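You operate a simulated robot arm through the tools that you are given. There is no shell and no other tool.

You run a simulated two-armed robot. Do the job below in one go: nothing can be reset, and whatever is moved stays where it is left.

JOB
Dry the soil in the oven at 80 degrees until it turns pale.
Fine: the open tin on the lower shelf; latch the door and open the vent fully before you switch on; off at the end, door kept closed.

Only the result counts: the job must be done as asked and must still hold three seconds after the hand-in. Knocking over, shifting, dropping, spilling or breaking anything else fails it.

ROBOT AND FRAMES
Two 7-joint arms with two-finger grippers on one trunk that stands fixed in place. Base frame: the origin is at the foot of the trunk, x ahead of it, y to its left, z up. Units: mm, rad, N and s.
The left shoulder is at [50, 216, 1257], the right one opposite. With the tool pointing down near the work surface each hand reaches from about 100 to 780 mm from the base axis, measured 20 degrees to its own side. Payload 3.18 kg a hand.
Tool frame (each hand has its own): the origin (TCP) lies between the finger pads and is the grasp point; the fingertips stand 30 mm ahead of it; z points along the fingers, y is the line along which they close. Largest opening 144 mm; the body of the gripper starts 103 mm behind the TCP.
Orientation is that of the tool frame in the base frame, as a unit quaternion [w, x, y, z]. With the fingers straight down and closing along the base's y, the tool's x points along the base's -x, its y along +y and its z along -z.

CONTROLS
- The arms move only by the tool step_arm. It takes "left_deltas", "right_deltas" or both (then of equal length, played together; a hand with none holds still); each is text: rows parted by semicolons, each of 7 numbers parted by spaces: the turn, a rotation vector about the tool's x, y, z in rad, then the shift along the tool's x, y, z in mm, then the opening, from 0 (shut) to 1 (fully open). In form: ax ay az x y z claw; .... A call has 1 to 20 rows; each row is the pose to reach, as a shift and turn from the pose commanded when the call began, along the tool's axes at that moment. Each row takes 0.2 s and may step no farther than 50 mm and 0.15 rad from the row before; otherwise, or with a gripper value out of range, the whole call is refused. Where a pose cannot be reached the arm comes as near as it can. A force on the tool above 60 N (or 10 N above the force at the start of the call, whichever is more), or a blocked arm, ends the call early, and 0.2 s more pass. Each finger halts on what it meets, pressing with about 41 N; the grip force reading is that of the motor and also rises with nothing between the fingers. The clock runs only during rows and for 0.2 s after the last one: add rows that repeat a pose to give the fingers time. It gives the time, the measured TCP pose, the force on the tool (base axes), the opening and the grip force at its end, in the units of the frame above (readings bear some noise), with the torque about the TCP (base axes, N m) and any sound that the robot's microphone picked up.
- Cameras (640 x 400 px; columns grow to the right, rows downward): "scene" is now at [105.6, -64.8, 1466]; the picture's right is [-0.69, -0.72, 0.00], its down [-0.26, 0.25, -0.93] and it looks along [0.67, -0.65, -0.36] (base axes); focal length 214 px, centre (320, 200). "left" rides on the left gripper at [76, -16, -143] in its tool frame; the picture's right is [0.21, 0.98, 0.00], its down [-0.84, 0.18, -0.51] and it looks along [-0.50, 0.11, 0.86] (tool axes); focal length 218 px, centre (320, 200). "right" rides on the right gripper at [77, 16, -143] in its tool frame; the picture's right is [-0.21, 0.98, 0.00], its down [-0.84, -0.18, -0.51] and it looks along [-0.50, -0.11, 0.86] (tool axes); focal length 218 px, centre (320, 200). There is no depth. A picture from a camera that has moved, and an enlarged one, comes with that camera's place and axes in the base frame and with its lens.
- capture(camera): a new picture of that camera. The clock stands still meanwhile.
- slide_trunk(by): slides the trunk up (or, below 0, down) by that many mm; the arms and the scene camera ride with it, the base frame stays. It gives what a move gives, with no picture.
- turn_head(pan, tilt): turns the head with the scene camera to pan (to the left, within 1.396 rad either way) and tilt (down, from -0.506 to 1.204), counted from straight ahead of the robot. It gives what a move gives.
- enlarge(camera, box): a new picture of the part [left, top, right, bottom] of that camera's present view, enlarged. The clock stands still meanwhile.
- hand_in(): hands the job in; it is judged then, once.

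Places have to be worked out from the pictures, the camera data and where the tool is seen. Open the grippers and draw the arms clear of the work before you hand the job in, unless the task says otherwise.

The tools are called after "Request:" by a JSON object that holds its "api" and its "payload". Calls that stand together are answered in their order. step_arm: Moves the arms, as the interface text tells. Its arguments: {"type":"object","properties":{"left_deltas":{"type":"string"},"right_deltas":{"type":"string"}},"required":[]} The other tools are called the same way: slide_trunk (by) slides the trunk up or down; turn_head (pan, tilt) turns the head that bears the scene camera; capture (camera) takes a picture; enlarge (camera, box) takes an enlarged picture of a part of a camera's view; hand_in () hands the job in.

At the start:

```text
clock: 0.0
left_ee_pos: [336.6, -63.5, 1419.8]
left_orientation: [0.001, -0.001, 1.0, -0.001]
left_force: [0.4, -0.4, -0.1]
left_torque: [0.02, -0.04, 0.0]
left_gripper_width: 144.1
left_grasp_force: 0.2
right_ee_pos: [317.2, -380.1, 1504.5]
right_orientation: [0.001, 0.0, 1.0, 0.0]
right_force: [0.9, 0.5, 0.0]
right_torque: [-0.01, 0.01, 0.01]
right_gripper_width: 144.2
right_grasp_force: 0.1
trunk travel left (down, up): [-336.0, 34.0]
head pan, tilt: [-0.764, 0.37]
```

scene: 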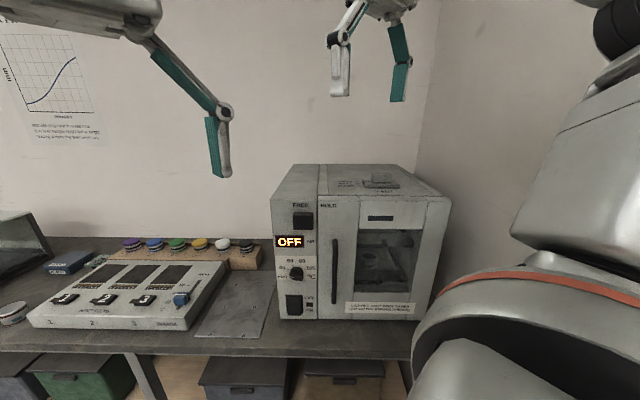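
right: 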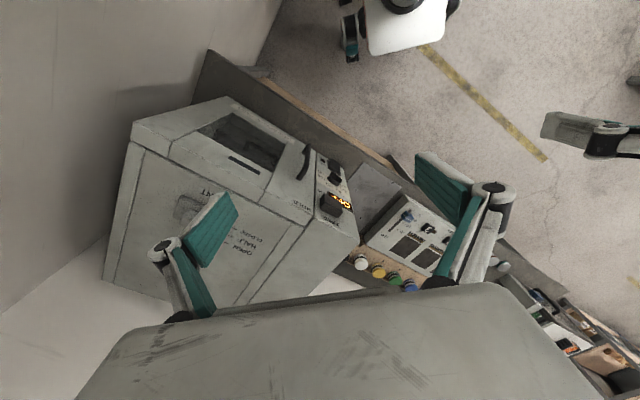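
left: 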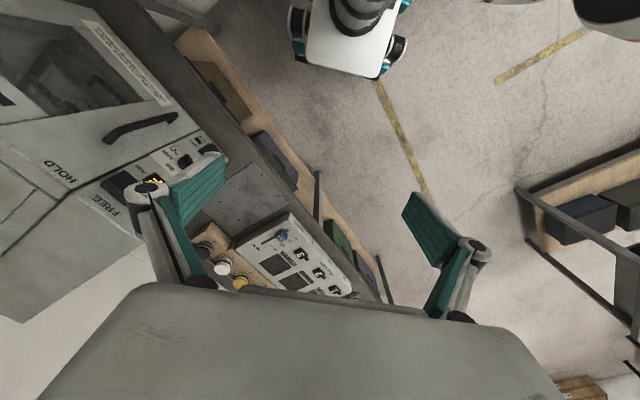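

I start by looking at the oven and its panel more closely. The scene view shows the oven ahead-right, with an OFF display, a knob, switches, and a vent slider on top.

Request:
{"api": "enlarge", "payload": {"camera": "scene", "box": [260, 150, 460, 330]}}

Request:
{"api": "enlarge", "payload": {"camera": "scene", "box": [0, 220, 280, 400]}}

Request:
{"api": "enlarge", "payload": {"camera": "right", "box": [100, 90, 380, 310]}}

Request:
{"api": "enlarge", "payload": {"camera": "left", "box": [0, 0, 260, 250]}}

```text
2.22 times, centred on (360, 240) of scene
camera zoom: at [105.6, -64.8, 1466.0], right [-0.69, -0.72, 0.0], down [-0.26, 0.25, -0.93], along [0.67, -0.65, -0.36], focal length 477 px, centre (231, 111)
```

zoom: 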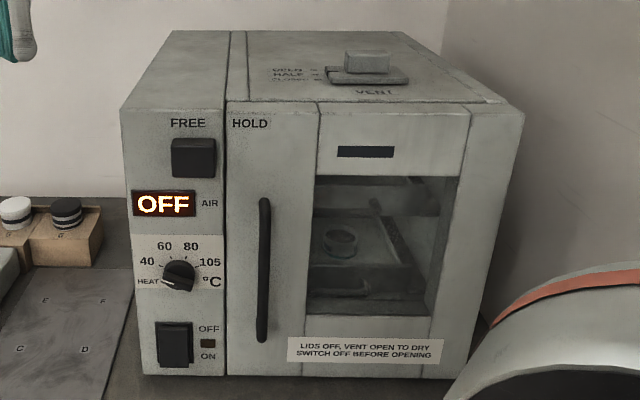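

```text
2.22 times, centred on (140, 310) of scene
camera zoom: at [105.6, -64.8, 1466.0], right [-0.69, -0.72, 0.0], down [-0.26, 0.25, -0.93], along [0.67, -0.65, -0.36], focal length 477 px, centre (720, -44)
```

zoom: 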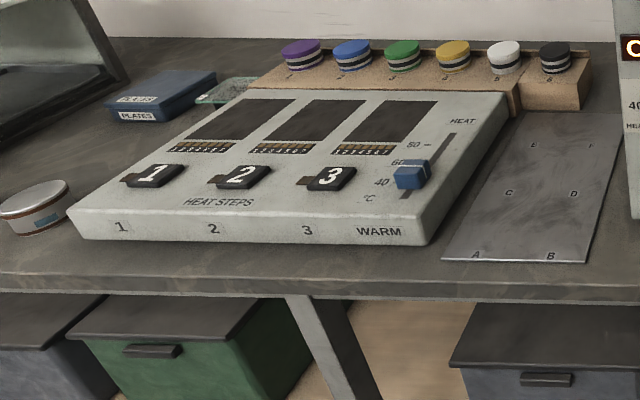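

```text
1.82 times, centred on (240, 200) of right
camera zoom: at [240.6, -364.0, 1646.0], right [0.21, 0.98, 0.0], down [0.84, -0.18, 0.51], along [0.5, -0.11, -0.86], focal length 397 px, centre (466, 200)
```

zoom: 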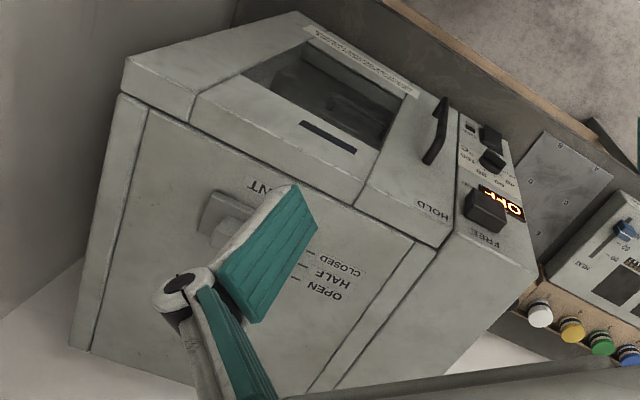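

```text
1.60 times, centred on (130, 125) of left
camera zoom: at [259.8, -80.4, 1561.7], right [-0.21, 0.98, 0.0], down [0.84, 0.18, 0.51], along [0.5, 0.1, -0.86], focal length 349 px, centre (624, 320)
```

zoom: 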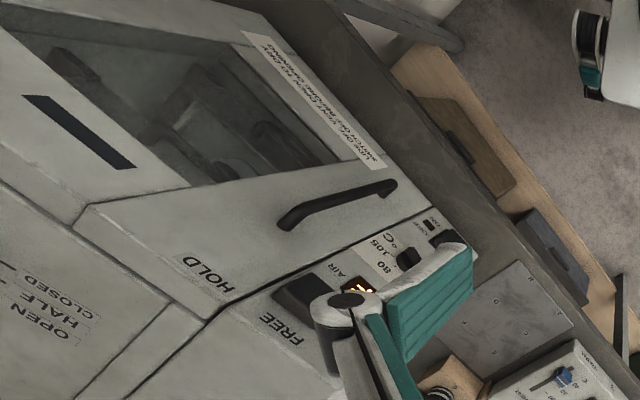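

The oven has a FREE/HOLD sliding latch, a HEAT knob, an OFF/ON rocker and a vent slider on top. I turn the head to look at the rest of the bench for the soil tin.

Request:
{"api": "turn_head", "payload": {"pan": -0.2, "tilt": 0.7}}

Request:
{"api": "capture", "payload": {"camera": "scene"}}

```text
clock: 1.0
left_ee_pos: [337.0, -63.7, 1420.8]
left_orientation: [0.001, 0.0, 1.0, -0.001]
left_force: [0.0, 0.9, -0.4]
left_torque: [-0.02, -0.02, 0.03]
left_gripper_width: 144.1
left_grasp_force: 0.1
right_ee_pos: [316.6, -380.4, 1503.3]
right_orientation: [0.002, 0.0, 1.0, 0.001]
right_force: [0.3, 0.1, 0.7]
right_torque: [0.01, 0.02, 0.0]
right_gripper_width: 144.2
right_grasp_force: 0.0
trunk travel left (down, up): [-336.0, 34.0]
head pan, tilt: [-0.201, 0.7]
```

```text
taken
camera scene: at [121.7, -17.5, 1436.3], right [-0.2, -0.98, 0.0], down [-0.63, 0.13, -0.77], along [0.75, -0.15, -0.64], focal length 214 px, centre (320, 200)
```

scene: 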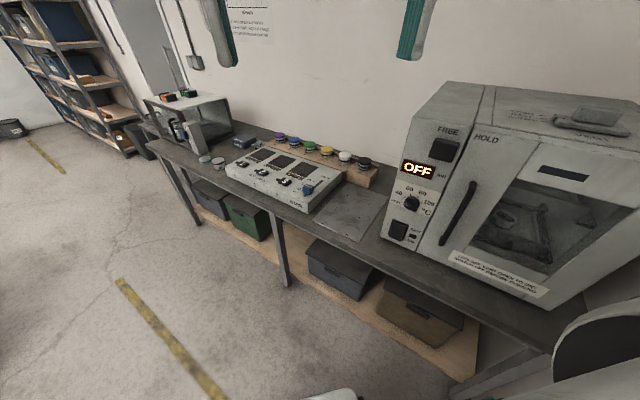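

Request:
{"api": "enlarge", "payload": {"camera": "scene", "box": [130, 80, 290, 180]}}

Request:
{"api": "enlarge", "payload": {"camera": "scene", "box": [380, 70, 640, 310]}}

Request:
{"api": "enlarge", "payload": {"camera": "scene", "box": [460, 160, 580, 280]}}

Request:
{"api": "enlarge", "payload": {"camera": "scene", "box": [220, 120, 400, 250]}}

```text
4.00 times, centred on (210, 130) of scene
camera zoom: at [121.7, -17.5, 1436.3], right [-0.2, -0.98, 0.0], down [-0.63, 0.13, -0.77], along [0.75, -0.15, -0.64], focal length 858 px, centre (760, 480)
```

zoom: 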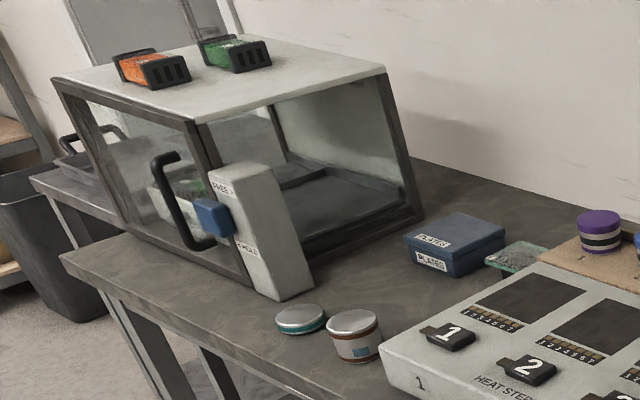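

```text
1.67 times, centred on (510, 190) of scene
camera zoom: at [121.7, -17.5, 1436.3], right [-0.2, -0.98, 0.0], down [-0.63, 0.13, -0.77], along [0.75, -0.15, -0.64], focal length 358 px, centre (3, 217)
```

zoom: 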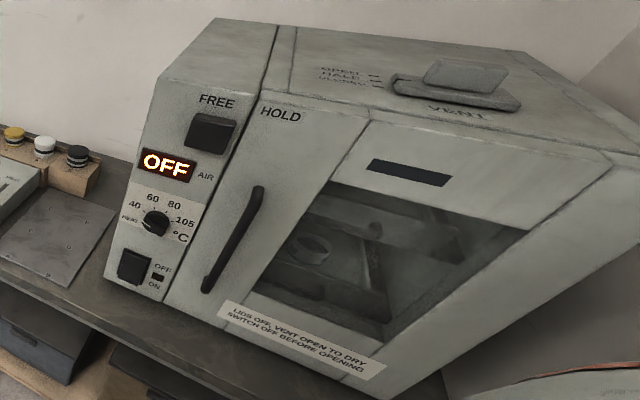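

```text
3.33 times, centred on (520, 220) of scene
camera zoom: at [121.7, -17.5, 1436.3], right [-0.2, -0.98, 0.0], down [-0.63, 0.13, -0.77], along [0.75, -0.15, -0.64], focal length 715 px, centre (-347, 133)
```

zoom: 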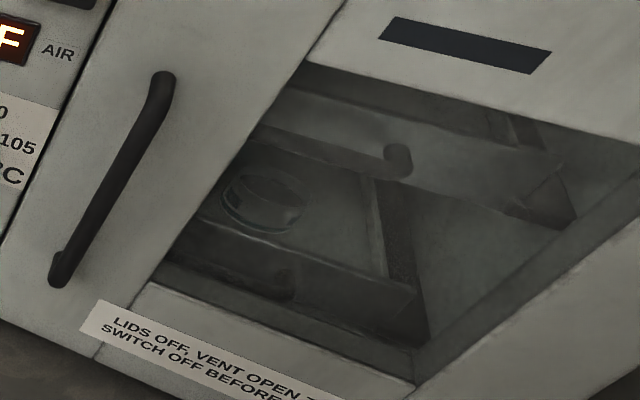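

```text
3.08 times, centred on (310, 185) of scene
camera zoom: at [121.7, -17.5, 1436.3], right [-0.2, -0.98, 0.0], down [-0.63, 0.13, -0.77], along [0.75, -0.15, -0.64], focal length 660 px, centre (351, 246)
```

zoom: 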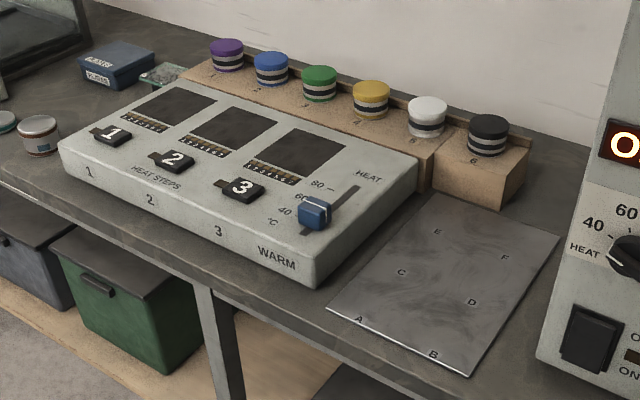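

The tin appears to be already on the lower shelf inside the oven. I turn the head squarely to the oven to read the door, latch, vent and knob in detail.

Request:
{"api": "turn_head", "payload": {"pan": -0.8, "tilt": 0.45}}

Request:
{"api": "enlarge", "payload": {"camera": "scene", "box": [260, 130, 380, 205]}}

Request:
{"api": "enlarge", "payload": {"camera": "scene", "box": [260, 205, 380, 280]}}

Request:
{"api": "enlarge", "payload": {"camera": "scene", "box": [340, 130, 460, 205]}}

Request:
{"api": "enlarge", "payload": {"camera": "scene", "box": [330, 200, 450, 290]}}

```text
clock: 2.0
left_ee_pos: [337.3, -65.4, 1421.0]
left_orientation: [0.0, -0.001, 1.0, -0.001]
left_force: [0.0, 0.1, -0.9]
left_torque: [0.03, 0.0, 0.01]
left_gripper_width: 143.8
left_grasp_force: 0.0
right_ee_pos: [316.6, -380.5, 1502.6]
right_orientation: [0.002, 0.001, 1.0, 0.001]
right_force: [-0.7, -0.4, 0.2]
right_torque: [-0.01, 0.02, -0.01]
right_gripper_width: 144.0
right_grasp_force: 0.1
trunk travel left (down, up): [-336.0, 34.0]
head pan, tilt: [-0.799, 0.45]
```

```text
5.33 times, centred on (320, 168) of scene
camera zoom: at [102.7, -66.3, 1458.4], right [-0.72, -0.7, 0.0], down [-0.3, 0.31, -0.9], along [0.63, -0.65, -0.44], focal length 1144 px, centre (320, 373)
```

zoom: 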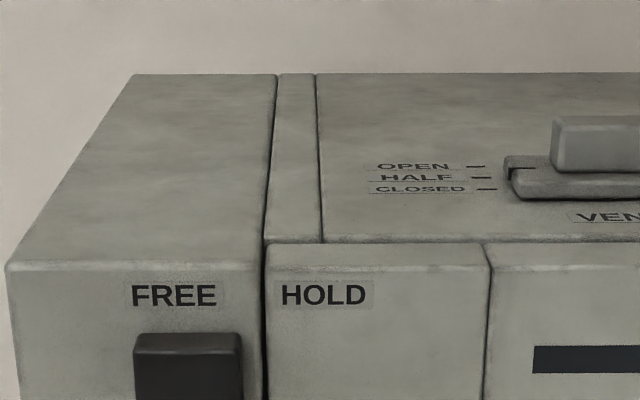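

```text
5.33 times, centred on (320, 242) of scene
camera zoom: at [102.7, -66.3, 1458.4], right [-0.72, -0.7, 0.0], down [-0.3, 0.31, -0.9], along [0.63, -0.65, -0.44], focal length 1144 px, centre (320, -27)
```

zoom: 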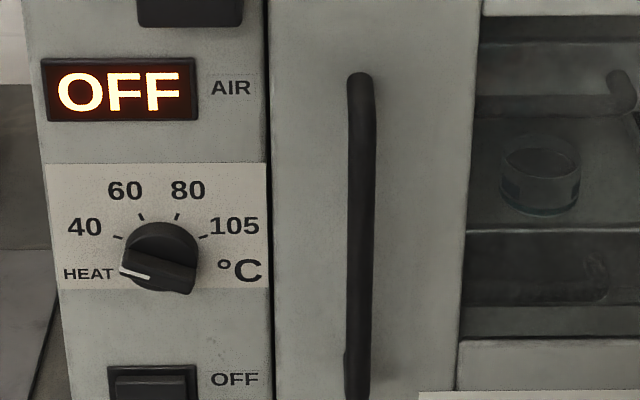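

```text
5.33 times, centred on (400, 168) of scene
camera zoom: at [102.7, -66.3, 1458.4], right [-0.72, -0.7, 0.0], down [-0.3, 0.31, -0.9], along [0.63, -0.65, -0.44], focal length 1144 px, centre (-107, 373)
```

zoom: 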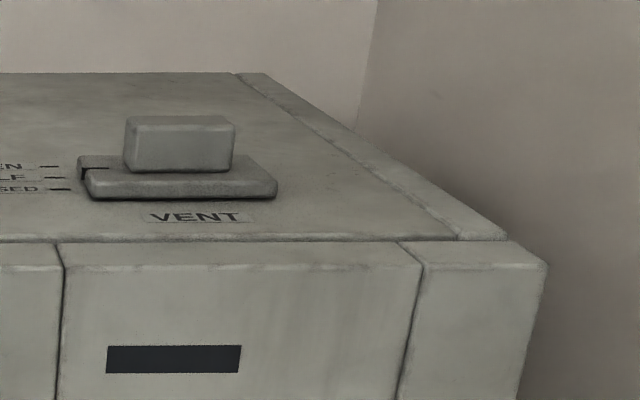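

```text
4.44 times, centred on (390, 245) of scene
camera zoom: at [102.7, -66.3, 1458.4], right [-0.72, -0.7, 0.0], down [-0.3, 0.31, -0.9], along [0.63, -0.65, -0.44], focal length 953 px, centre (9, 0)
```

zoom: 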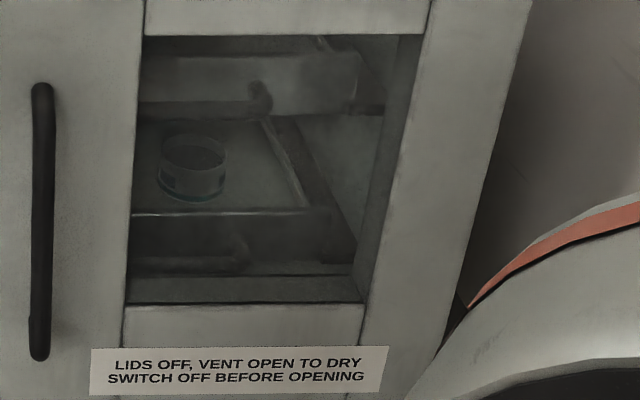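

The door looks shut, the latch block is under FREE, the knob points left of 40 and the tin stands on the lower drawer. I estimate the oven front runs along (-0.717,-0.697) with its top at z about 1260. I bring the right hand over the oven's top, turned square to it, for a close view of the vent.

Request:
{"api": "step_arm", "payload": {"right_deltas": "0 0 0.1 -10.4 -20 7 1; 0 0 0.2 -20.8 -40 14 1; 0 0 0.3 -31.2 -60 21 1; 0 0 0.4 -41.6 -80 28 0.8; 0 0 0.5 -52 -100 35 0.6; 0 0 0.6 -62.4 -120 42 0.4; 0 0 0.7 -72.8 -140 49 0.2; 0 0 0.8 -83.2 -160 56 0; 0 0 0.8 -83.2 -160 56 0; 0 0 0.8 -83.2 -160 56 0"}}

Request:
{"api": "capture", "payload": {"camera": "right"}}

Request:
{"api": "capture", "payload": {"camera": "scene"}}

```text
clock: 4.2
left_ee_pos: [336.9, -65.0, 1420.5]
left_orientation: [0.0, 0.0, 1.0, 0.0]
left_force: [0.3, 0.4, 0.8]
left_torque: [0.04, 0.03, 0.02]
left_gripper_width: 143.9
left_grasp_force: 0.0
right_ee_pos: [401.9, -541.3, 1444.7]
right_orientation: [0.001, 0.39, 0.921, 0.002]
right_force: [0.3, 0.0, -0.2]
right_torque: [-0.03, 0.03, 0.0]
right_gripper_width: 0.0
right_grasp_force: 30.8
trunk travel left (down, up): [-336.0, 34.0]
head pan, tilt: [-0.799, 0.45]
```

```text
taken
camera right: at [359.6, -475.1, 1587.5], right [0.85, 0.53, 0.0], down [0.45, -0.73, 0.51], along [0.27, -0.43, -0.86], focal length 218 px, centre (320, 200)
```

right: 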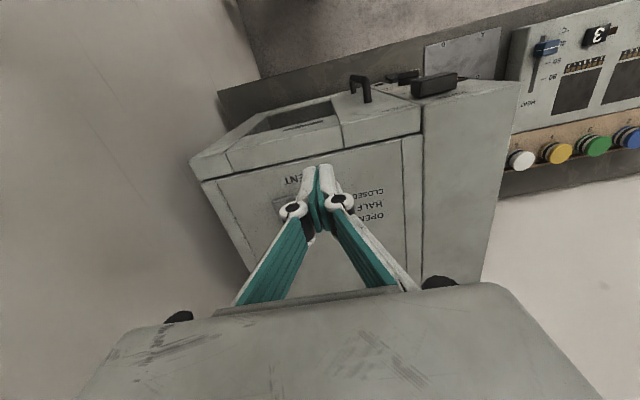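

```text
taken
camera scene: at [102.9, -66.6, 1458.4], right [-0.72, -0.7, 0.0], down [-0.3, 0.31, -0.9], along [0.63, -0.65, -0.44], focal length 214 px, centre (320, 200)
```

scene: 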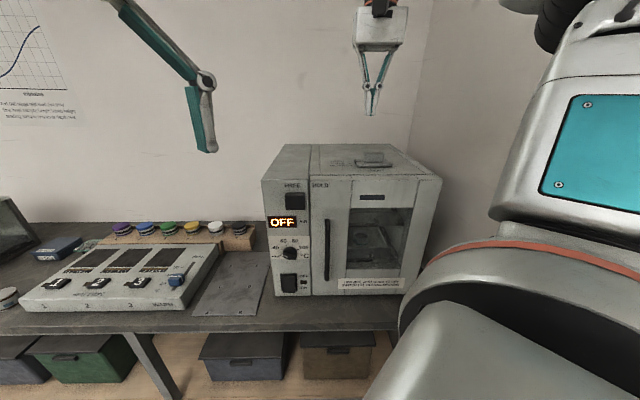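

The hand is now square to the oven. I enlarge this view to read the vent marks and refine the oven geometry.

Request:
{"api": "enlarge", "payload": {"camera": "right", "box": [180, 60, 340, 160]}}

Request:
{"api": "enlarge", "payload": {"camera": "right", "box": [340, 60, 540, 185]}}

Request:
{"api": "enlarge", "payload": {"camera": "right", "box": [240, 140, 440, 265]}}

Request:
{"api": "enlarge", "payload": {"camera": "scene", "box": [340, 0, 440, 180]}}

```text
4.00 times, centred on (260, 110) of right
camera zoom: at [359.6, -475.1, 1587.5], right [0.85, 0.53, 0.0], down [0.45, -0.73, 0.51], along [0.27, -0.43, -0.86], focal length 873 px, centre (560, 560)
```

zoom: 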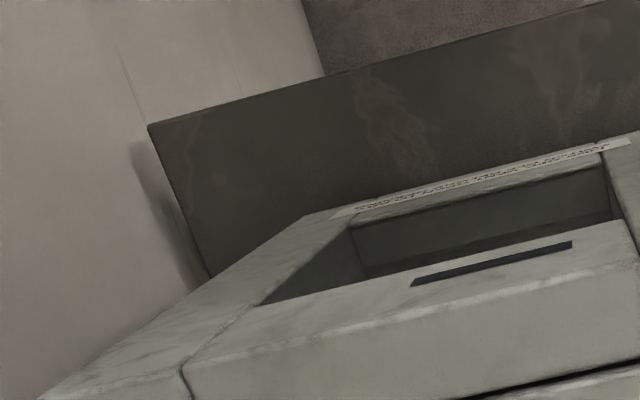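

```text
3.20 times, centred on (440, 122) of right
camera zoom: at [359.6, -475.1, 1587.5], right [0.85, 0.53, 0.0], down [0.45, -0.73, 0.51], along [0.27, -0.43, -0.86], focal length 698 px, centre (-64, 448)
```

zoom: 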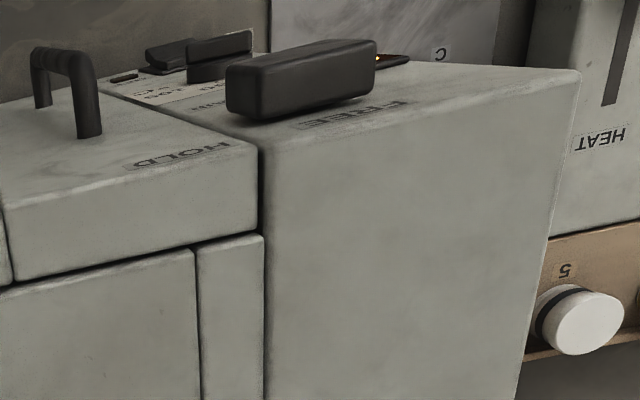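

```text
3.20 times, centred on (340, 202) of right
camera zoom: at [359.6, -475.1, 1587.5], right [0.85, 0.53, 0.0], down [0.45, -0.73, 0.51], along [0.27, -0.43, -0.86], focal length 698 px, centre (256, 192)
```

zoom: 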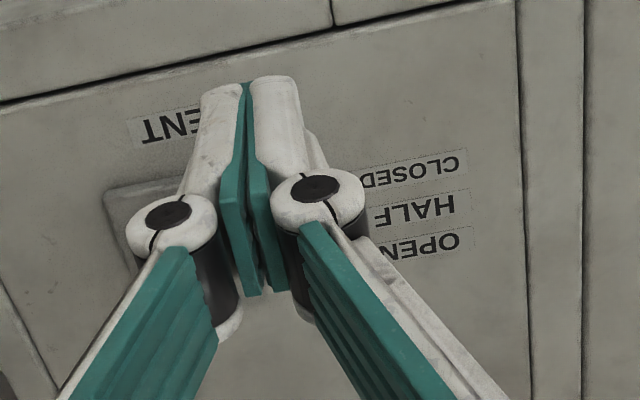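

```text
2.22 times, centred on (390, 90) of scene
camera zoom: at [102.9, -66.6, 1458.4], right [-0.72, -0.7, 0.0], down [-0.3, 0.31, -0.9], along [0.63, -0.65, -0.44], focal length 477 px, centre (164, 444)
```

zoom: 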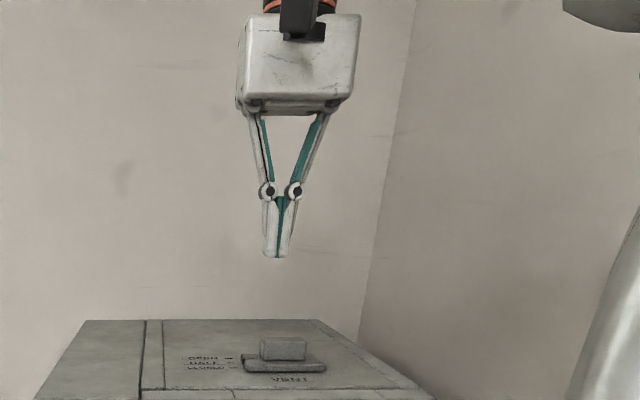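

The oven's top front-left corner triangulates to about (596,-346,1257). The fingers hide the vent, so I shift the hand sideways by 100 mm toward the oven's left and look again.

Request:
{"api": "step_arm", "payload": {"right_deltas": "0 0 0 10 30 0 0; 0 0 0 20 60 0 0; 0 0 0 20 100 0 0; 0 0 0 20 110 0 0; 0 0 0 20 110 0 0"}}

Request:
{"api": "enlarge", "payload": {"camera": "right", "box": [150, 100, 350, 225]}}

Request:
{"api": "capture", "payload": {"camera": "right"}}

```text
clock: 5.4
left_ee_pos: [337.2, -65.4, 1419.5]
left_orientation: [0.0, -0.001, 1.0, -0.001]
left_force: [0.3, 0.1, 0.0]
left_torque: [-0.01, 0.01, 0.01]
left_gripper_width: 144.0
left_grasp_force: 0.0
right_ee_pos: [466.8, -450.6, 1445.8]
right_orientation: [0.002, 0.391, 0.921, 0.001]
right_force: [0.5, 0.7, -0.6]
right_torque: [0.01, 0.01, 0.0]
right_gripper_width: 0.0
right_grasp_force: 30.6
trunk travel left (down, up): [-336.0, 34.0]
head pan, tilt: [-0.799, 0.45]
```

```text
3.20 times, centred on (250, 162) of right
camera zoom: at [425.6, -384.5, 1588.9], right [0.85, 0.53, 0.0], down [0.45, -0.73, 0.51], along [0.27, -0.43, -0.86], focal length 698 px, centre (544, 320)
```

zoom: 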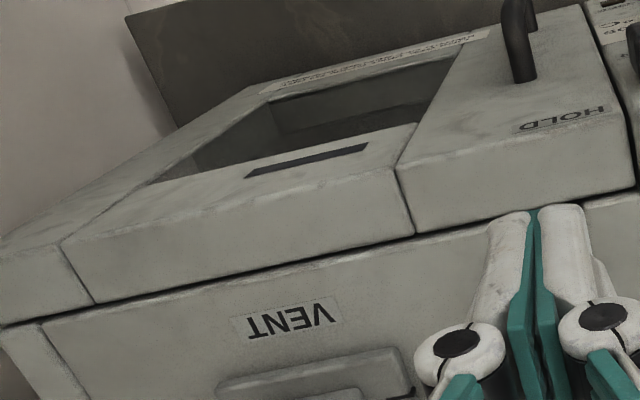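

```text
taken
camera right: at [425.6, -384.5, 1588.9], right [0.85, 0.53, 0.0], down [0.45, -0.73, 0.51], along [0.27, -0.43, -0.86], focal length 218 px, centre (320, 200)
```

right: 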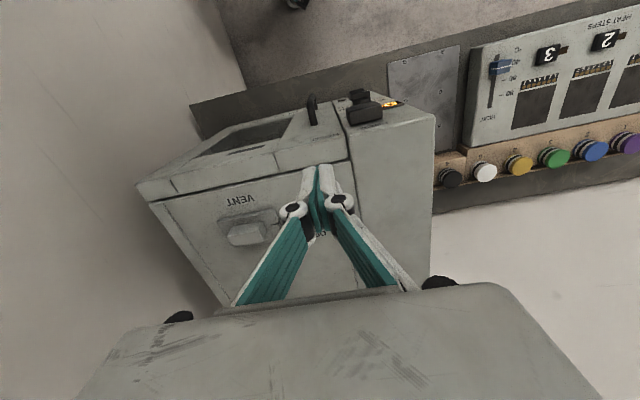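

Request:
{"api": "enlarge", "payload": {"camera": "right", "box": [180, 170, 340, 270]}}

Request:
{"api": "enlarge", "payload": {"camera": "right", "box": [300, 80, 460, 180]}}

Request:
{"api": "enlarge", "payload": {"camera": "scene", "box": [340, 140, 420, 190]}}

```text
4.00 times, centred on (260, 220) of right
camera zoom: at [425.6, -384.5, 1588.9], right [0.85, 0.53, 0.0], down [0.45, -0.73, 0.51], along [0.27, -0.43, -0.86], focal length 873 px, centre (560, 120)
```

zoom: 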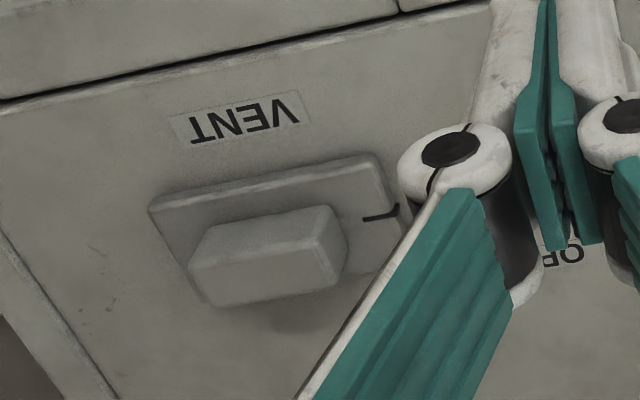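

```text
4.00 times, centred on (380, 130) of right
camera zoom: at [425.6, -384.5, 1588.9], right [0.85, 0.53, 0.0], down [0.45, -0.73, 0.51], along [0.27, -0.43, -0.86], focal length 873 px, centre (80, 480)
```

zoom: 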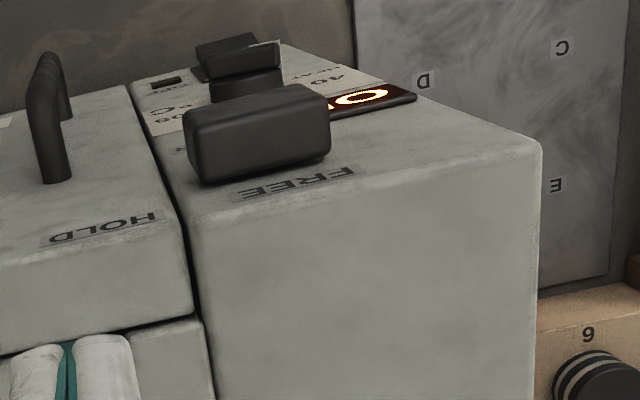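

```text
8.00 times, centred on (380, 165) of scene
camera zoom: at [103.2, -66.6, 1458.4], right [-0.72, -0.7, 0.0], down [-0.3, 0.31, -0.9], along [0.63, -0.65, -0.44], focal length 1716 px, centre (-160, 480)
```

zoom: 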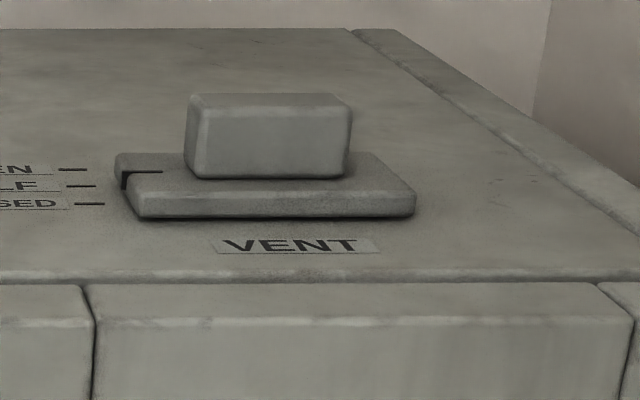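

The vent's index line sits at CLOSED; the handle block spans about 67 mm at L≈297–364, front face ≈129 mm behind the front plane, z≈1268–1295, and OPEN lies about 51 mm further back. I bring the closed right fingers to a spot in front of the handle, still above it.

Request:
{"api": "step_arm", "payload": {"right_deltas": "0 0 0 -18 -28 10 0; 0 0 0 -37 -55 25 0; 0 0 0 -55 -83 40 0; 0 0 0 -73 -110 60 0; 0 0 0 -92 -138 80 0; 0 0 0 -105 -165 100 0; 0 0 0 -105 -165 100 0"}}

Request:
{"api": "capture", "payload": {"camera": "right"}}

Request:
{"api": "enlarge", "payload": {"camera": "scene", "box": [330, 90, 450, 190]}}

```text
clock: 7.0
left_ee_pos: [337.0, -63.5, 1420.8]
left_orientation: [-0.001, -0.001, 1.0, -0.002]
left_force: [-0.5, -0.4, -0.9]
left_torque: [-0.02, 0.04, -0.03]
left_gripper_width: 143.9
left_grasp_force: 0.0
right_ee_pos: [421.4, -636.0, 1347.3]
right_orientation: [0.002, 0.389, 0.921, 0.001]
right_force: [-1.7, 0.8, 0.6]
right_torque: [-0.02, 0.0, 0.02]
right_gripper_width: 0.0
right_grasp_force: 30.9
trunk travel left (down, up): [-336.0, 34.0]
head pan, tilt: [-0.799, 0.45]
```

```text
taken
camera right: at [379.8, -569.9, 1489.9], right [0.85, 0.53, 0.0], down [0.46, -0.73, 0.51], along [0.27, -0.43, -0.86], focal length 218 px, centre (320, 200)
```

right: 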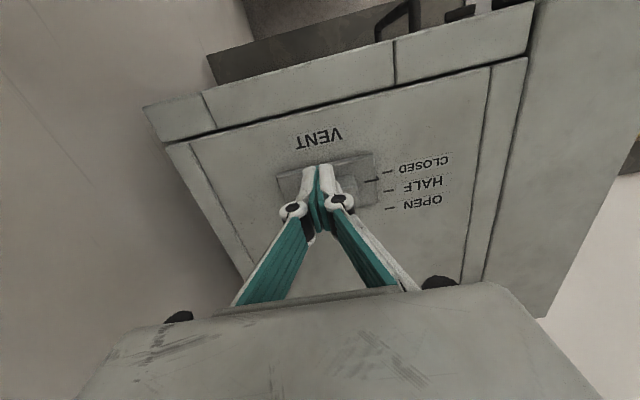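

```text
4.00 times, centred on (390, 140) of scene
camera zoom: at [102.7, -65.2, 1458.5], right [-0.72, -0.7, 0.0], down [-0.3, 0.31, -0.9], along [0.63, -0.65, -0.43], focal length 858 px, centre (40, 440)
```

zoom: 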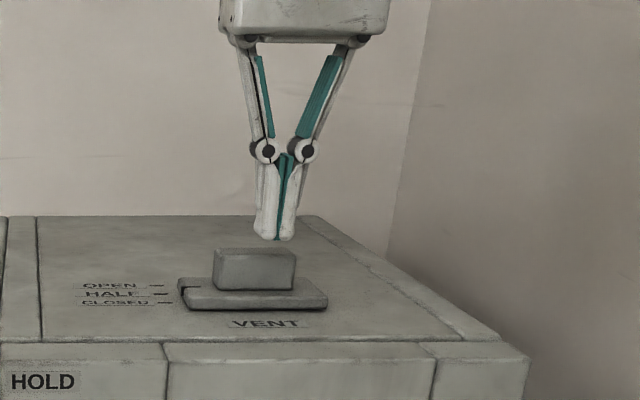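

The fingertip agrees with my geometry (L≈327, D≈-86, tip z≈1317), in line with the handle. I lower 40 mm in front of the handle.

Request:
{"api": "step_arm", "payload": {"right_deltas": "0 0 0 0 -3 20 0; 0 0 0 0 -3 40 0; 0 0 0 0 -3 40 0"}}

Request:
{"api": "enlarge", "payload": {"camera": "scene", "box": [330, 110, 450, 190]}}

Request:
{"api": "enlarge", "payload": {"camera": "right", "box": [240, 120, 400, 220]}}

```text
clock: 7.8
left_ee_pos: [335.9, -65.7, 1420.7]
left_orientation: [0.0, 0.0, 1.0, 0.0]
left_force: [-0.5, 0.1, 1.0]
left_torque: [0.0, -0.01, 0.02]
left_gripper_width: 144.0
left_grasp_force: 0.1
right_ee_pos: [417.7, -641.1, 1305.8]
right_orientation: [0.002, 0.39, 0.921, 0.002]
right_force: [-0.7, -0.7, 0.2]
right_torque: [0.05, -0.01, 0.02]
right_gripper_width: 0.1
right_grasp_force: 30.5
trunk travel left (down, up): [-336.0, 34.0]
head pan, tilt: [-0.799, 0.45]
```

```text
5.00 times, centred on (390, 150) of scene
camera zoom: at [102.3, -67.9, 1458.4], right [-0.72, -0.7, 0.0], down [-0.3, 0.31, -0.9], along [0.63, -0.65, -0.44], focal length 1072 px, centre (-30, 450)
```

zoom: 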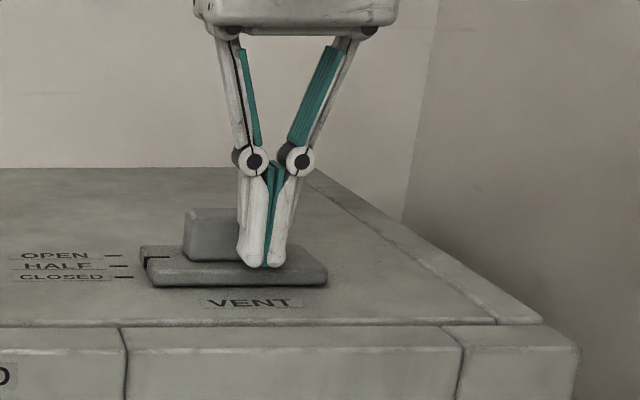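

```text
4.00 times, centred on (320, 170) of right
camera zoom: at [376.9, -575.4, 1449.4], right [0.85, 0.53, 0.01], down [0.45, -0.73, 0.51], along [0.27, -0.43, -0.86], focal length 873 px, centre (320, 320)
```

zoom: 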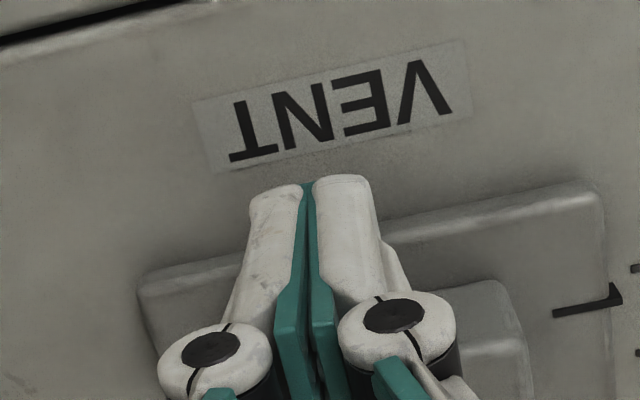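

The tip is just above the plate and in front of the handle. I push it straight back in small steps toward OPEN (about 80 mm of travel including the approach gap).

Request:
{"api": "step_arm", "payload": {"right_deltas": "0 0 0 -12 2 0 0; 0 0 0 -24 4 0 0; 0 0 0 -32 5 0 0; 0 0 0 -40 5 0 0; 0 0 0 -47 5 0 0; 0 0 0 -54 5 0 0; 0 0 0 -61 5 0 0; 0 0 0 -68 5 0 0; 0 0 0 -74 5 0 0; 0 0 0 -79 5 0 0; 0 0 0 -79 5 0 0"}}

Request:
{"api": "enlarge", "payload": {"camera": "scene", "box": [330, 110, 450, 190]}}

Request:
{"api": "enlarge", "payload": {"camera": "right", "box": [240, 120, 440, 245]}}

```text
clock: 9.8
left_ee_pos: [331.1, -61.4, 1422.2]
left_orientation: [0.003, 0.0, 1.0, -0.001]
left_force: [-0.3, 0.3, -0.2]
left_torque: [0.01, 0.0, -0.02]
left_gripper_width: 144.3
left_grasp_force: 0.0
right_ee_pos: [463.1, -681.0, 1308.7]
right_orientation: [-0.008, 0.394, 0.919, 0.009]
right_force: [-27.9, 19.1, 7.1]
right_torque: [0.22, 0.03, 0.05]
right_gripper_width: 6.2
right_grasp_force: 30.7
trunk travel left (down, up): [-336.0, 34.0]
head pan, tilt: [-0.799, 0.45]
stopped in row 10 (right hand): the force on the tool passed its limit at 65 N (the readings are from after the stop); the commanded pose is now the measured one
```

```text
5.00 times, centred on (390, 150) of scene
camera zoom: at [96.9, -63.0, 1459.3], right [-0.72, -0.7, 0.0], down [-0.3, 0.31, -0.9], along [0.63, -0.65, -0.43], focal length 1072 px, centre (-30, 450)
```

zoom: 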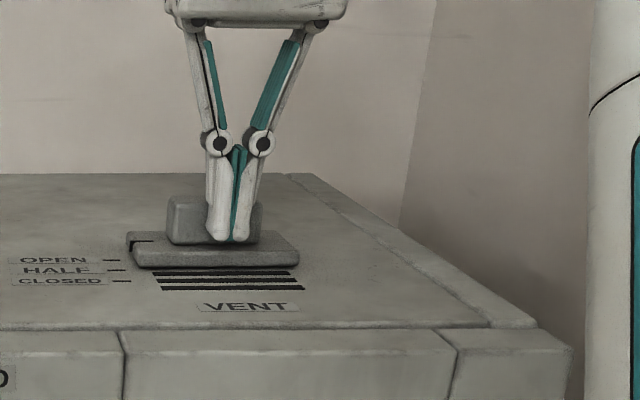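

```text
3.20 times, centred on (340, 182) of right
camera zoom: at [424.4, -618.0, 1453.5], right [0.85, 0.52, 0.01], down [0.46, -0.74, 0.49], along [0.26, -0.41, -0.87], focal length 698 px, centre (256, 256)
```

zoom: 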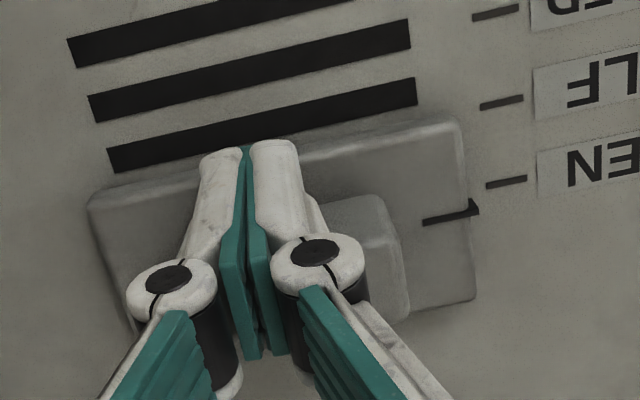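

The slider hit its end stop with the slots fully exposed and the index at OPEN (parallax accounted for). I back the fingers off, raise them, and look at the vent again.

Request:
{"api": "step_arm", "payload": {"right_deltas": "0 0 0 8 0 0 0; 0 0 0 20 0 0 0; 0 0 0 30 0 0 0; 0 0 0 30 0 -30 0; 0 0 0 40 0 -60 0; 0 0 0 60 0 -100 0; 0 0 0 60 0 -100 0"}}

Request:
{"api": "enlarge", "payload": {"camera": "scene", "box": [330, 110, 450, 190]}}

Request:
{"api": "capture", "payload": {"camera": "scene"}}

Request:
{"api": "capture", "payload": {"camera": "right"}}

```text
clock: 11.4
left_ee_pos: [336.7, -65.5, 1420.3]
left_orientation: [0.0, 0.0, 1.0, -0.001]
left_force: [0.6, -0.4, 0.3]
left_torque: [0.04, -0.03, 0.0]
left_gripper_width: 144.0
left_grasp_force: 0.0
right_ee_pos: [431.3, -643.9, 1407.4]
right_orientation: [-0.008, 0.392, 0.92, 0.007]
right_force: [-0.4, -0.1, 0.2]
right_torque: [0.05, 0.02, -0.01]
right_gripper_width: 0.0
right_grasp_force: 31.0
trunk travel left (down, up): [-336.0, 34.0]
head pan, tilt: [-0.799, 0.45]
```

```text
5.00 times, centred on (390, 150) of scene
camera zoom: at [103.0, -66.9, 1458.4], right [-0.72, -0.7, 0.0], down [-0.3, 0.31, -0.9], along [0.63, -0.65, -0.44], focal length 1072 px, centre (-30, 450)
```

zoom: 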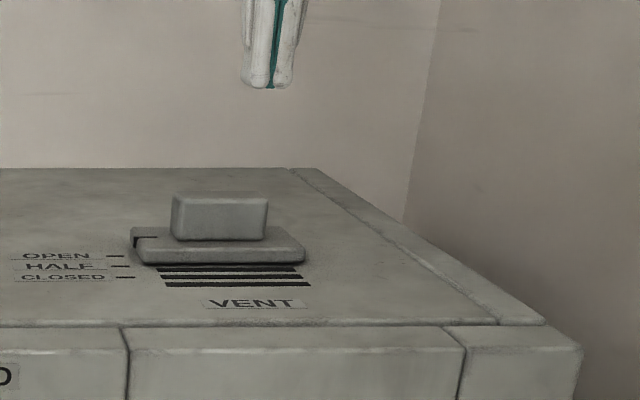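

```text
taken
camera scene: at [103.0, -66.9, 1458.4], right [-0.72, -0.7, 0.0], down [-0.3, 0.31, -0.9], along [0.63, -0.65, -0.44], focal length 214 px, centre (320, 200)
```

scene: 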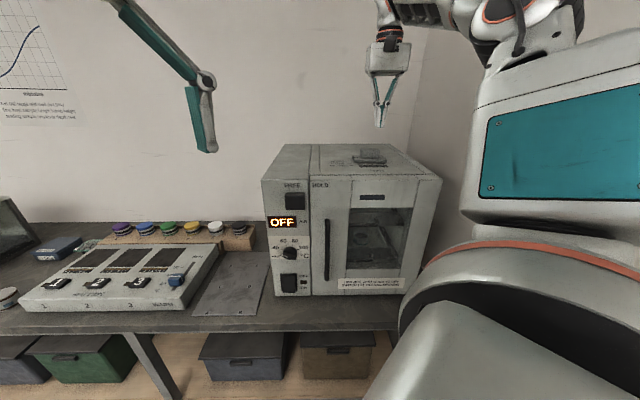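

```text
taken
camera right: at [391.7, -580.9, 1550.7], right [0.85, 0.53, 0.0], down [0.46, -0.74, 0.49], along [0.26, -0.41, -0.87], focal length 218 px, centre (320, 200)
```

right: 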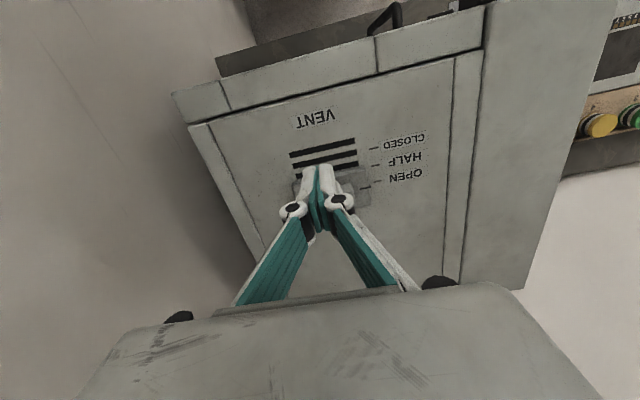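

The vent is fully open (three slots clear, index at OPEN). Next is the latch: I carry the right hand, fingers closed and pointing down, to a point left of the latch block (L≈40, D≈22), first well above it.

Request:
{"api": "step_arm", "payload": {"right_deltas": "0 -0.01 0 13.4 31.7 5 0; 0 -0.02 0 26.8 63.4 10 0; 0 -0.02 0 40.2 95 18 0; 0 -0.02 0 53.7 126.8 26 0; 0 -0.02 0 67 158.5 35 0; 0 -0.02 0 80.5 190 45 0; 0 -0.02 0 94 222 55 0; 0 -0.02 0 107.4 253.7 66 0; 0 -0.02 0 120.8 285.4 77 0; 0 -0.02 0 120.8 285.4 77 0"}}

Request:
{"api": "capture", "payload": {"camera": "scene"}}

Request:
{"api": "capture", "payload": {"camera": "right"}}

```text
clock: 13.6
left_ee_pos: [335.5, -65.0, 1420.9]
left_orientation: [0.0, 0.0, 1.0, 0.0]
left_force: [-0.5, -0.5, -0.5]
left_torque: [0.02, -0.02, -0.03]
left_gripper_width: 144.1
left_grasp_force: 0.0
right_ee_pos: [582.7, -393.3, 1372.6]
right_orientation: [0.001, 0.391, 0.92, 0.003]
right_force: [-0.6, 0.4, -0.3]
right_torque: [0.03, -0.03, 0.01]
right_gripper_width: 0.0
right_grasp_force: 30.2
right hand out of reach, approached as far as the arm can: row 3, 6, 7, 8, 9, 10
trunk travel left (down, up): [-336.0, 34.0]
head pan, tilt: [-0.799, 0.45]
```

```text
taken
camera scene: at [101.8, -66.8, 1458.5], right [-0.72, -0.7, 0.0], down [-0.3, 0.31, -0.9], along [0.63, -0.65, -0.43], focal length 214 px, centre (320, 200)
```

scene: 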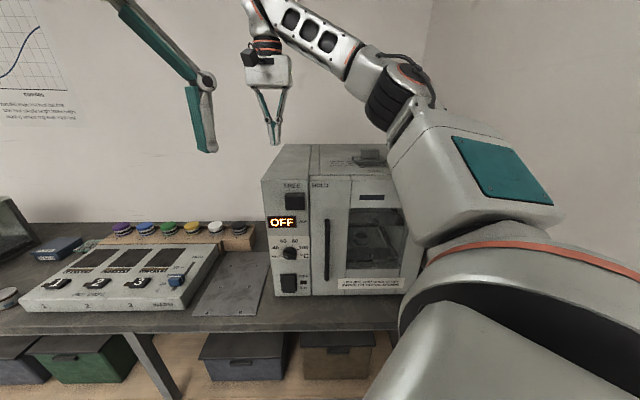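

```text
taken
camera right: at [541.3, -327.2, 1515.5], right [0.85, 0.53, 0.01], down [0.45, -0.73, 0.51], along [0.27, -0.43, -0.86], focal length 218 px, centre (320, 200)
```

right: 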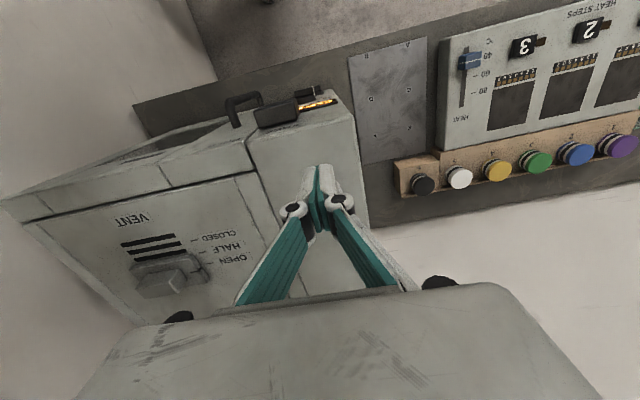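

The right hand stopped short at L≈42, D≈-25, z≈1373 (reach limit there), clear of everything. I try moving it outward past the front face while lowering slightly, watching reach.

Request:
{"api": "step_arm", "payload": {"right_deltas": "0 0 0 15 0 0 0; 0 0 0 30 0 5 0; 0 0 0 47 0 15 0; 0 0 0 47 0 30 0; 0 0 0 47 0 30 0"}}

Request:
{"api": "capture", "payload": {"camera": "scene"}}

```text
clock: 14.8
left_ee_pos: [336.1, -63.6, 1420.8]
left_orientation: [0.0, 0.001, 1.0, -0.001]
left_force: [0.8, -0.7, 0.3]
left_torque: [-0.01, 0.0, 0.01]
left_gripper_width: 143.8
left_grasp_force: 0.1
right_ee_pos: [582.6, -390.7, 1373.4]
right_orientation: [0.002, 0.391, 0.92, 0.003]
right_force: [0.6, 0.7, -0.8]
right_torque: [-0.04, -0.01, 0.01]
right_gripper_width: 0.0
right_grasp_force: 30.3
right hand out of reach, approached as far as the arm can: row 1, 2, 3, 4, 5
trunk travel left (down, up): [-336.0, 34.0]
head pan, tilt: [-0.799, 0.45]
```

```text
taken
camera scene: at [102.2, -65.6, 1458.6], right [-0.72, -0.7, 0.0], down [-0.3, 0.31, -0.9], along [0.63, -0.65, -0.43], focal length 214 px, centre (320, 200)
```

scene: 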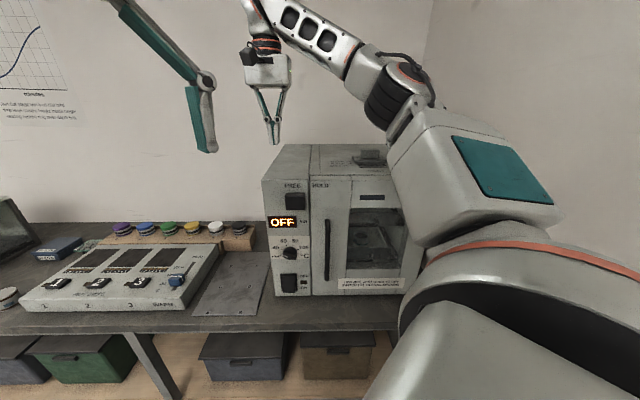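

Reach is blocked there for the right wrist, so the left arm will work the panel. I first withdraw the right hand back to near its starting place, retracing the way it came.

Request:
{"api": "step_arm", "payload": {"right_deltas": "0 0 0 -10 -35 -5 0; 0 0 0 -20 -70 -10 0; 0 0 0 -20 -105 -20 0; 0 0 0 -15 -140 -30 0; 0 0 0 0 -170 -45 0; 0 0 0 30 -190 -65 0; 0 0 0 70 -190 -80 0; 0 0 0 110 -190 -95 0; 0 0 0 150 -190 -110 0; 0 0 0 190 -190 -125 0; 0 0 0 190 -190 -125 0"}}

Request:
{"api": "capture", "payload": {"camera": "scene"}}

Request:
{"api": "capture", "payload": {"camera": "right"}}

```text
clock: 17.2
left_ee_pos: [336.3, -65.2, 1420.0]
left_orientation: [0.0, 0.0, 1.0, -0.001]
left_force: [-0.2, 0.4, -0.3]
left_torque: [0.01, -0.02, -0.01]
left_gripper_width: 143.9
left_grasp_force: 0.1
right_ee_pos: [314.2, -388.8, 1502.9]
right_orientation: [0.002, 0.389, 0.921, 0.004]
right_force: [-0.8, 0.0, 0.1]
right_torque: [-0.01, -0.05, -0.03]
right_gripper_width: 0.0
right_grasp_force: 30.6
right hand out of reach, approached as far as the arm can: row 9, 10, 11
trunk travel left (down, up): [-336.0, 34.0]
head pan, tilt: [-0.799, 0.45]
```

```text
taken
camera scene: at [102.4, -66.6, 1458.4], right [-0.72, -0.7, 0.0], down [-0.3, 0.31, -0.9], along [0.63, -0.65, -0.44], focal length 214 px, centre (320, 200)
```

scene: 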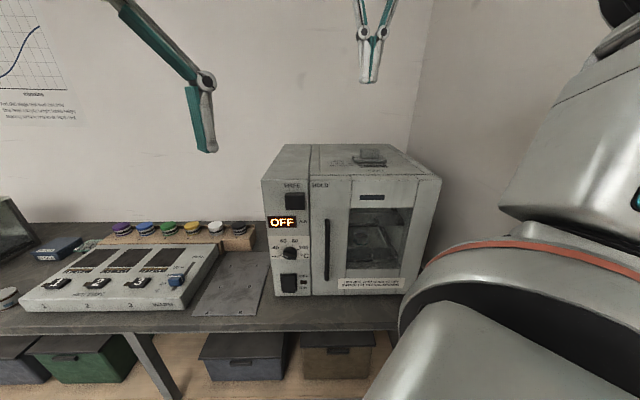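

```text
taken
camera right: at [272.5, -323.8, 1647.1], right [0.85, 0.53, 0.01], down [0.45, -0.73, 0.51], along [0.28, -0.43, -0.86], focal length 218 px, centre (320, 200)
```

right: 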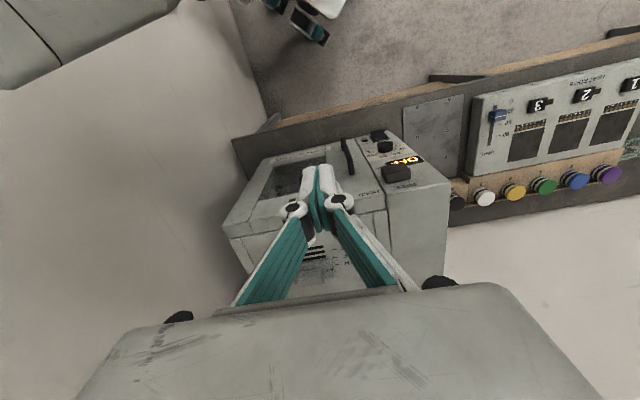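

The right arm is parked. Now the left arm: I yaw it square to the oven while moving toward the front of the panel.

Request:
{"api": "step_arm", "payload": {"left_deltas": "0 0 0.1 -8 -14 3 0.8; 0 0 0.2 -16 -28 6 0.6; 0 0 0.3 -24 -42 9 0.4; 0 0 0.4 -32 -56 12 0.2; 0 0 0.5 -40 -70 15 0; 0 0 0.6 -48 -84 18 0; 0 0 0.7 -56 -98 20 0; 0 0 0.8 -64 -115 20 0; 0 0 0.8 -64 -115 20 0"}}

Request:
{"api": "capture", "payload": {"camera": "scene"}}

```text
clock: 19.2
left_ee_pos: [353.3, -155.8, 1389.8]
left_orientation: [0.027, 0.274, 0.957, -0.09]
left_force: [1.3, 1.4, -0.6]
left_torque: [-0.16, 0.14, -0.06]
left_gripper_width: 0.0
left_grasp_force: 30.9
left hand out of reach, approached as far as the arm can: row 3, 4, 5, 6, 7, 8, 9
right_ee_pos: [318.6, -383.4, 1504.3]
right_orientation: [0.001, 0.39, 0.921, 0.0]
right_force: [1.5, 0.8, -0.5]
right_torque: [-0.18, 0.11, 0.01]
right_gripper_width: 0.0
right_grasp_force: 30.6
trunk travel left (down, up): [-336.0, 34.0]
head pan, tilt: [-0.799, 0.45]
```

```text
taken
camera scene: at [106.7, -61.8, 1458.3], right [-0.72, -0.7, 0.0], down [-0.31, 0.31, -0.9], along [0.63, -0.65, -0.43], focal length 214 px, centre (320, 200)
```

scene: 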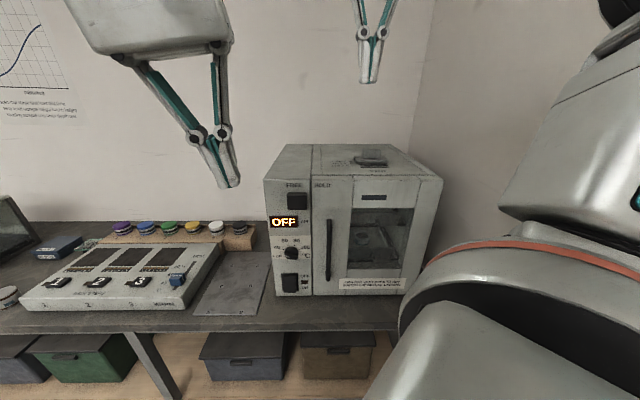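

The left arm fell short in that high downward pose. I swing it to point horizontally at the oven front (tool z along (0.70,-0.72,0)) while moving to about (440,-258,1290).

Request:
{"api": "step_arm", "payload": {"left_deltas": "0.006 -0.12 0.025 -10 -2 11 0; 0.012 -0.24 0.05 -20 -4 22 0; 0.018 -0.36 0.075 -30 -6 33 0; 0.025 -0.48 0.1 -40 -8 43 0; 0.031 -0.6 0.124 -50 -10 54 0; 0.037 -0.72 0.149 -61 -12 65 0; 0.043 -0.84 0.174 -71 -14 76 0; 0.049 -0.96 0.199 -81 -16 87 0; 0.055 -1.08 0.224 -91 -18 97 0; 0.062 -1.2 0.248 -101 -20 108 0; 0.068 -1.32 0.273 -111 -22 119 0; 0.074 -1.44 0.298 -121 -24 130 0; 0.074 -1.44 0.298 -121 -24 130 0"}}

Request:
{"api": "capture", "payload": {"camera": "scene"}}

Request:
{"api": "capture", "payload": {"camera": "left"}}

Request:
{"api": "capture", "payload": {"camera": "right"}}

```text
clock: 22.0
left_ee_pos: [422.7, -246.5, 1297.2]
left_orientation: [0.564, 0.288, 0.733, -0.25]
left_force: [0.9, -0.1, 0.3]
left_torque: [0.01, 0.0, -0.01]
left_gripper_width: 0.0
left_grasp_force: 31.0
left hand out of reach, approached as far as the arm can: row 11, 12, 13
right_ee_pos: [314.4, -388.8, 1503.6]
right_orientation: [0.003, 0.389, 0.921, 0.005]
right_force: [0.3, 0.4, -0.1]
right_torque: [-0.04, 0.02, 0.02]
right_gripper_width: 0.0
right_grasp_force: 30.6
trunk travel left (down, up): [-336.0, 34.0]
head pan, tilt: [-0.799, 0.45]
```

```text
taken
camera scene: at [102.5, -66.1, 1458.5], right [-0.72, -0.7, 0.0], down [-0.3, 0.31, -0.9], along [0.63, -0.65, -0.44], focal length 214 px, centre (320, 200)
```

scene: 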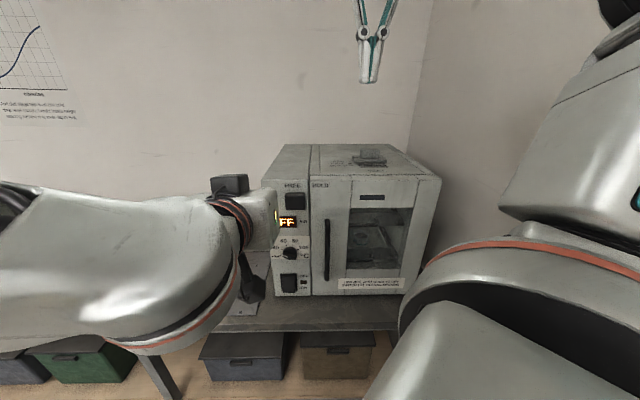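

```text
taken
camera left: at [298.1, -148.1, 1256.3], right [0.65, 0.72, -0.24], down [-0.05, 0.36, 0.93], along [0.76, -0.59, 0.27], focal length 218 px, centre (320, 200)
```

left: 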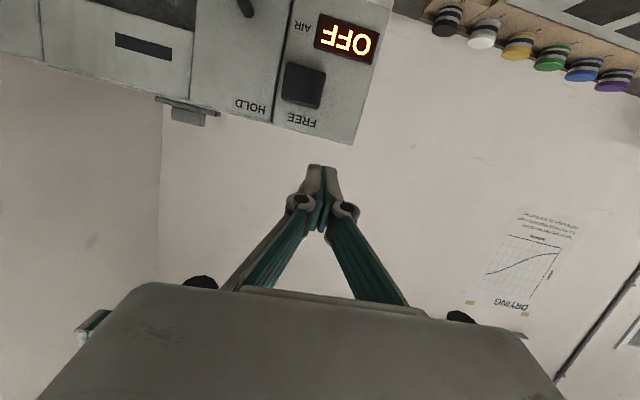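

```text
taken
camera right: at [272.8, -323.2, 1647.1], right [0.85, 0.53, 0.01], down [0.45, -0.73, 0.51], along [0.28, -0.43, -0.86], focal length 218 px, centre (320, 200)
```

right: 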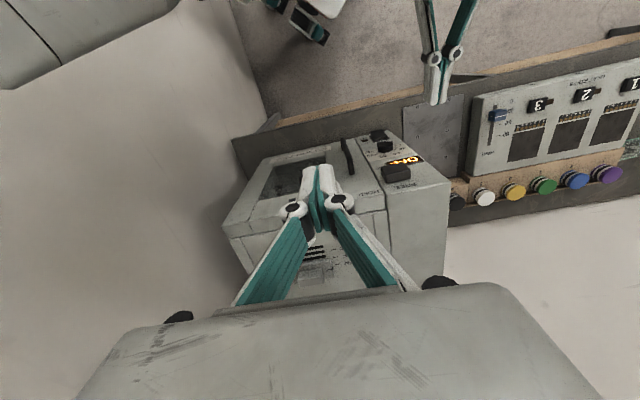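

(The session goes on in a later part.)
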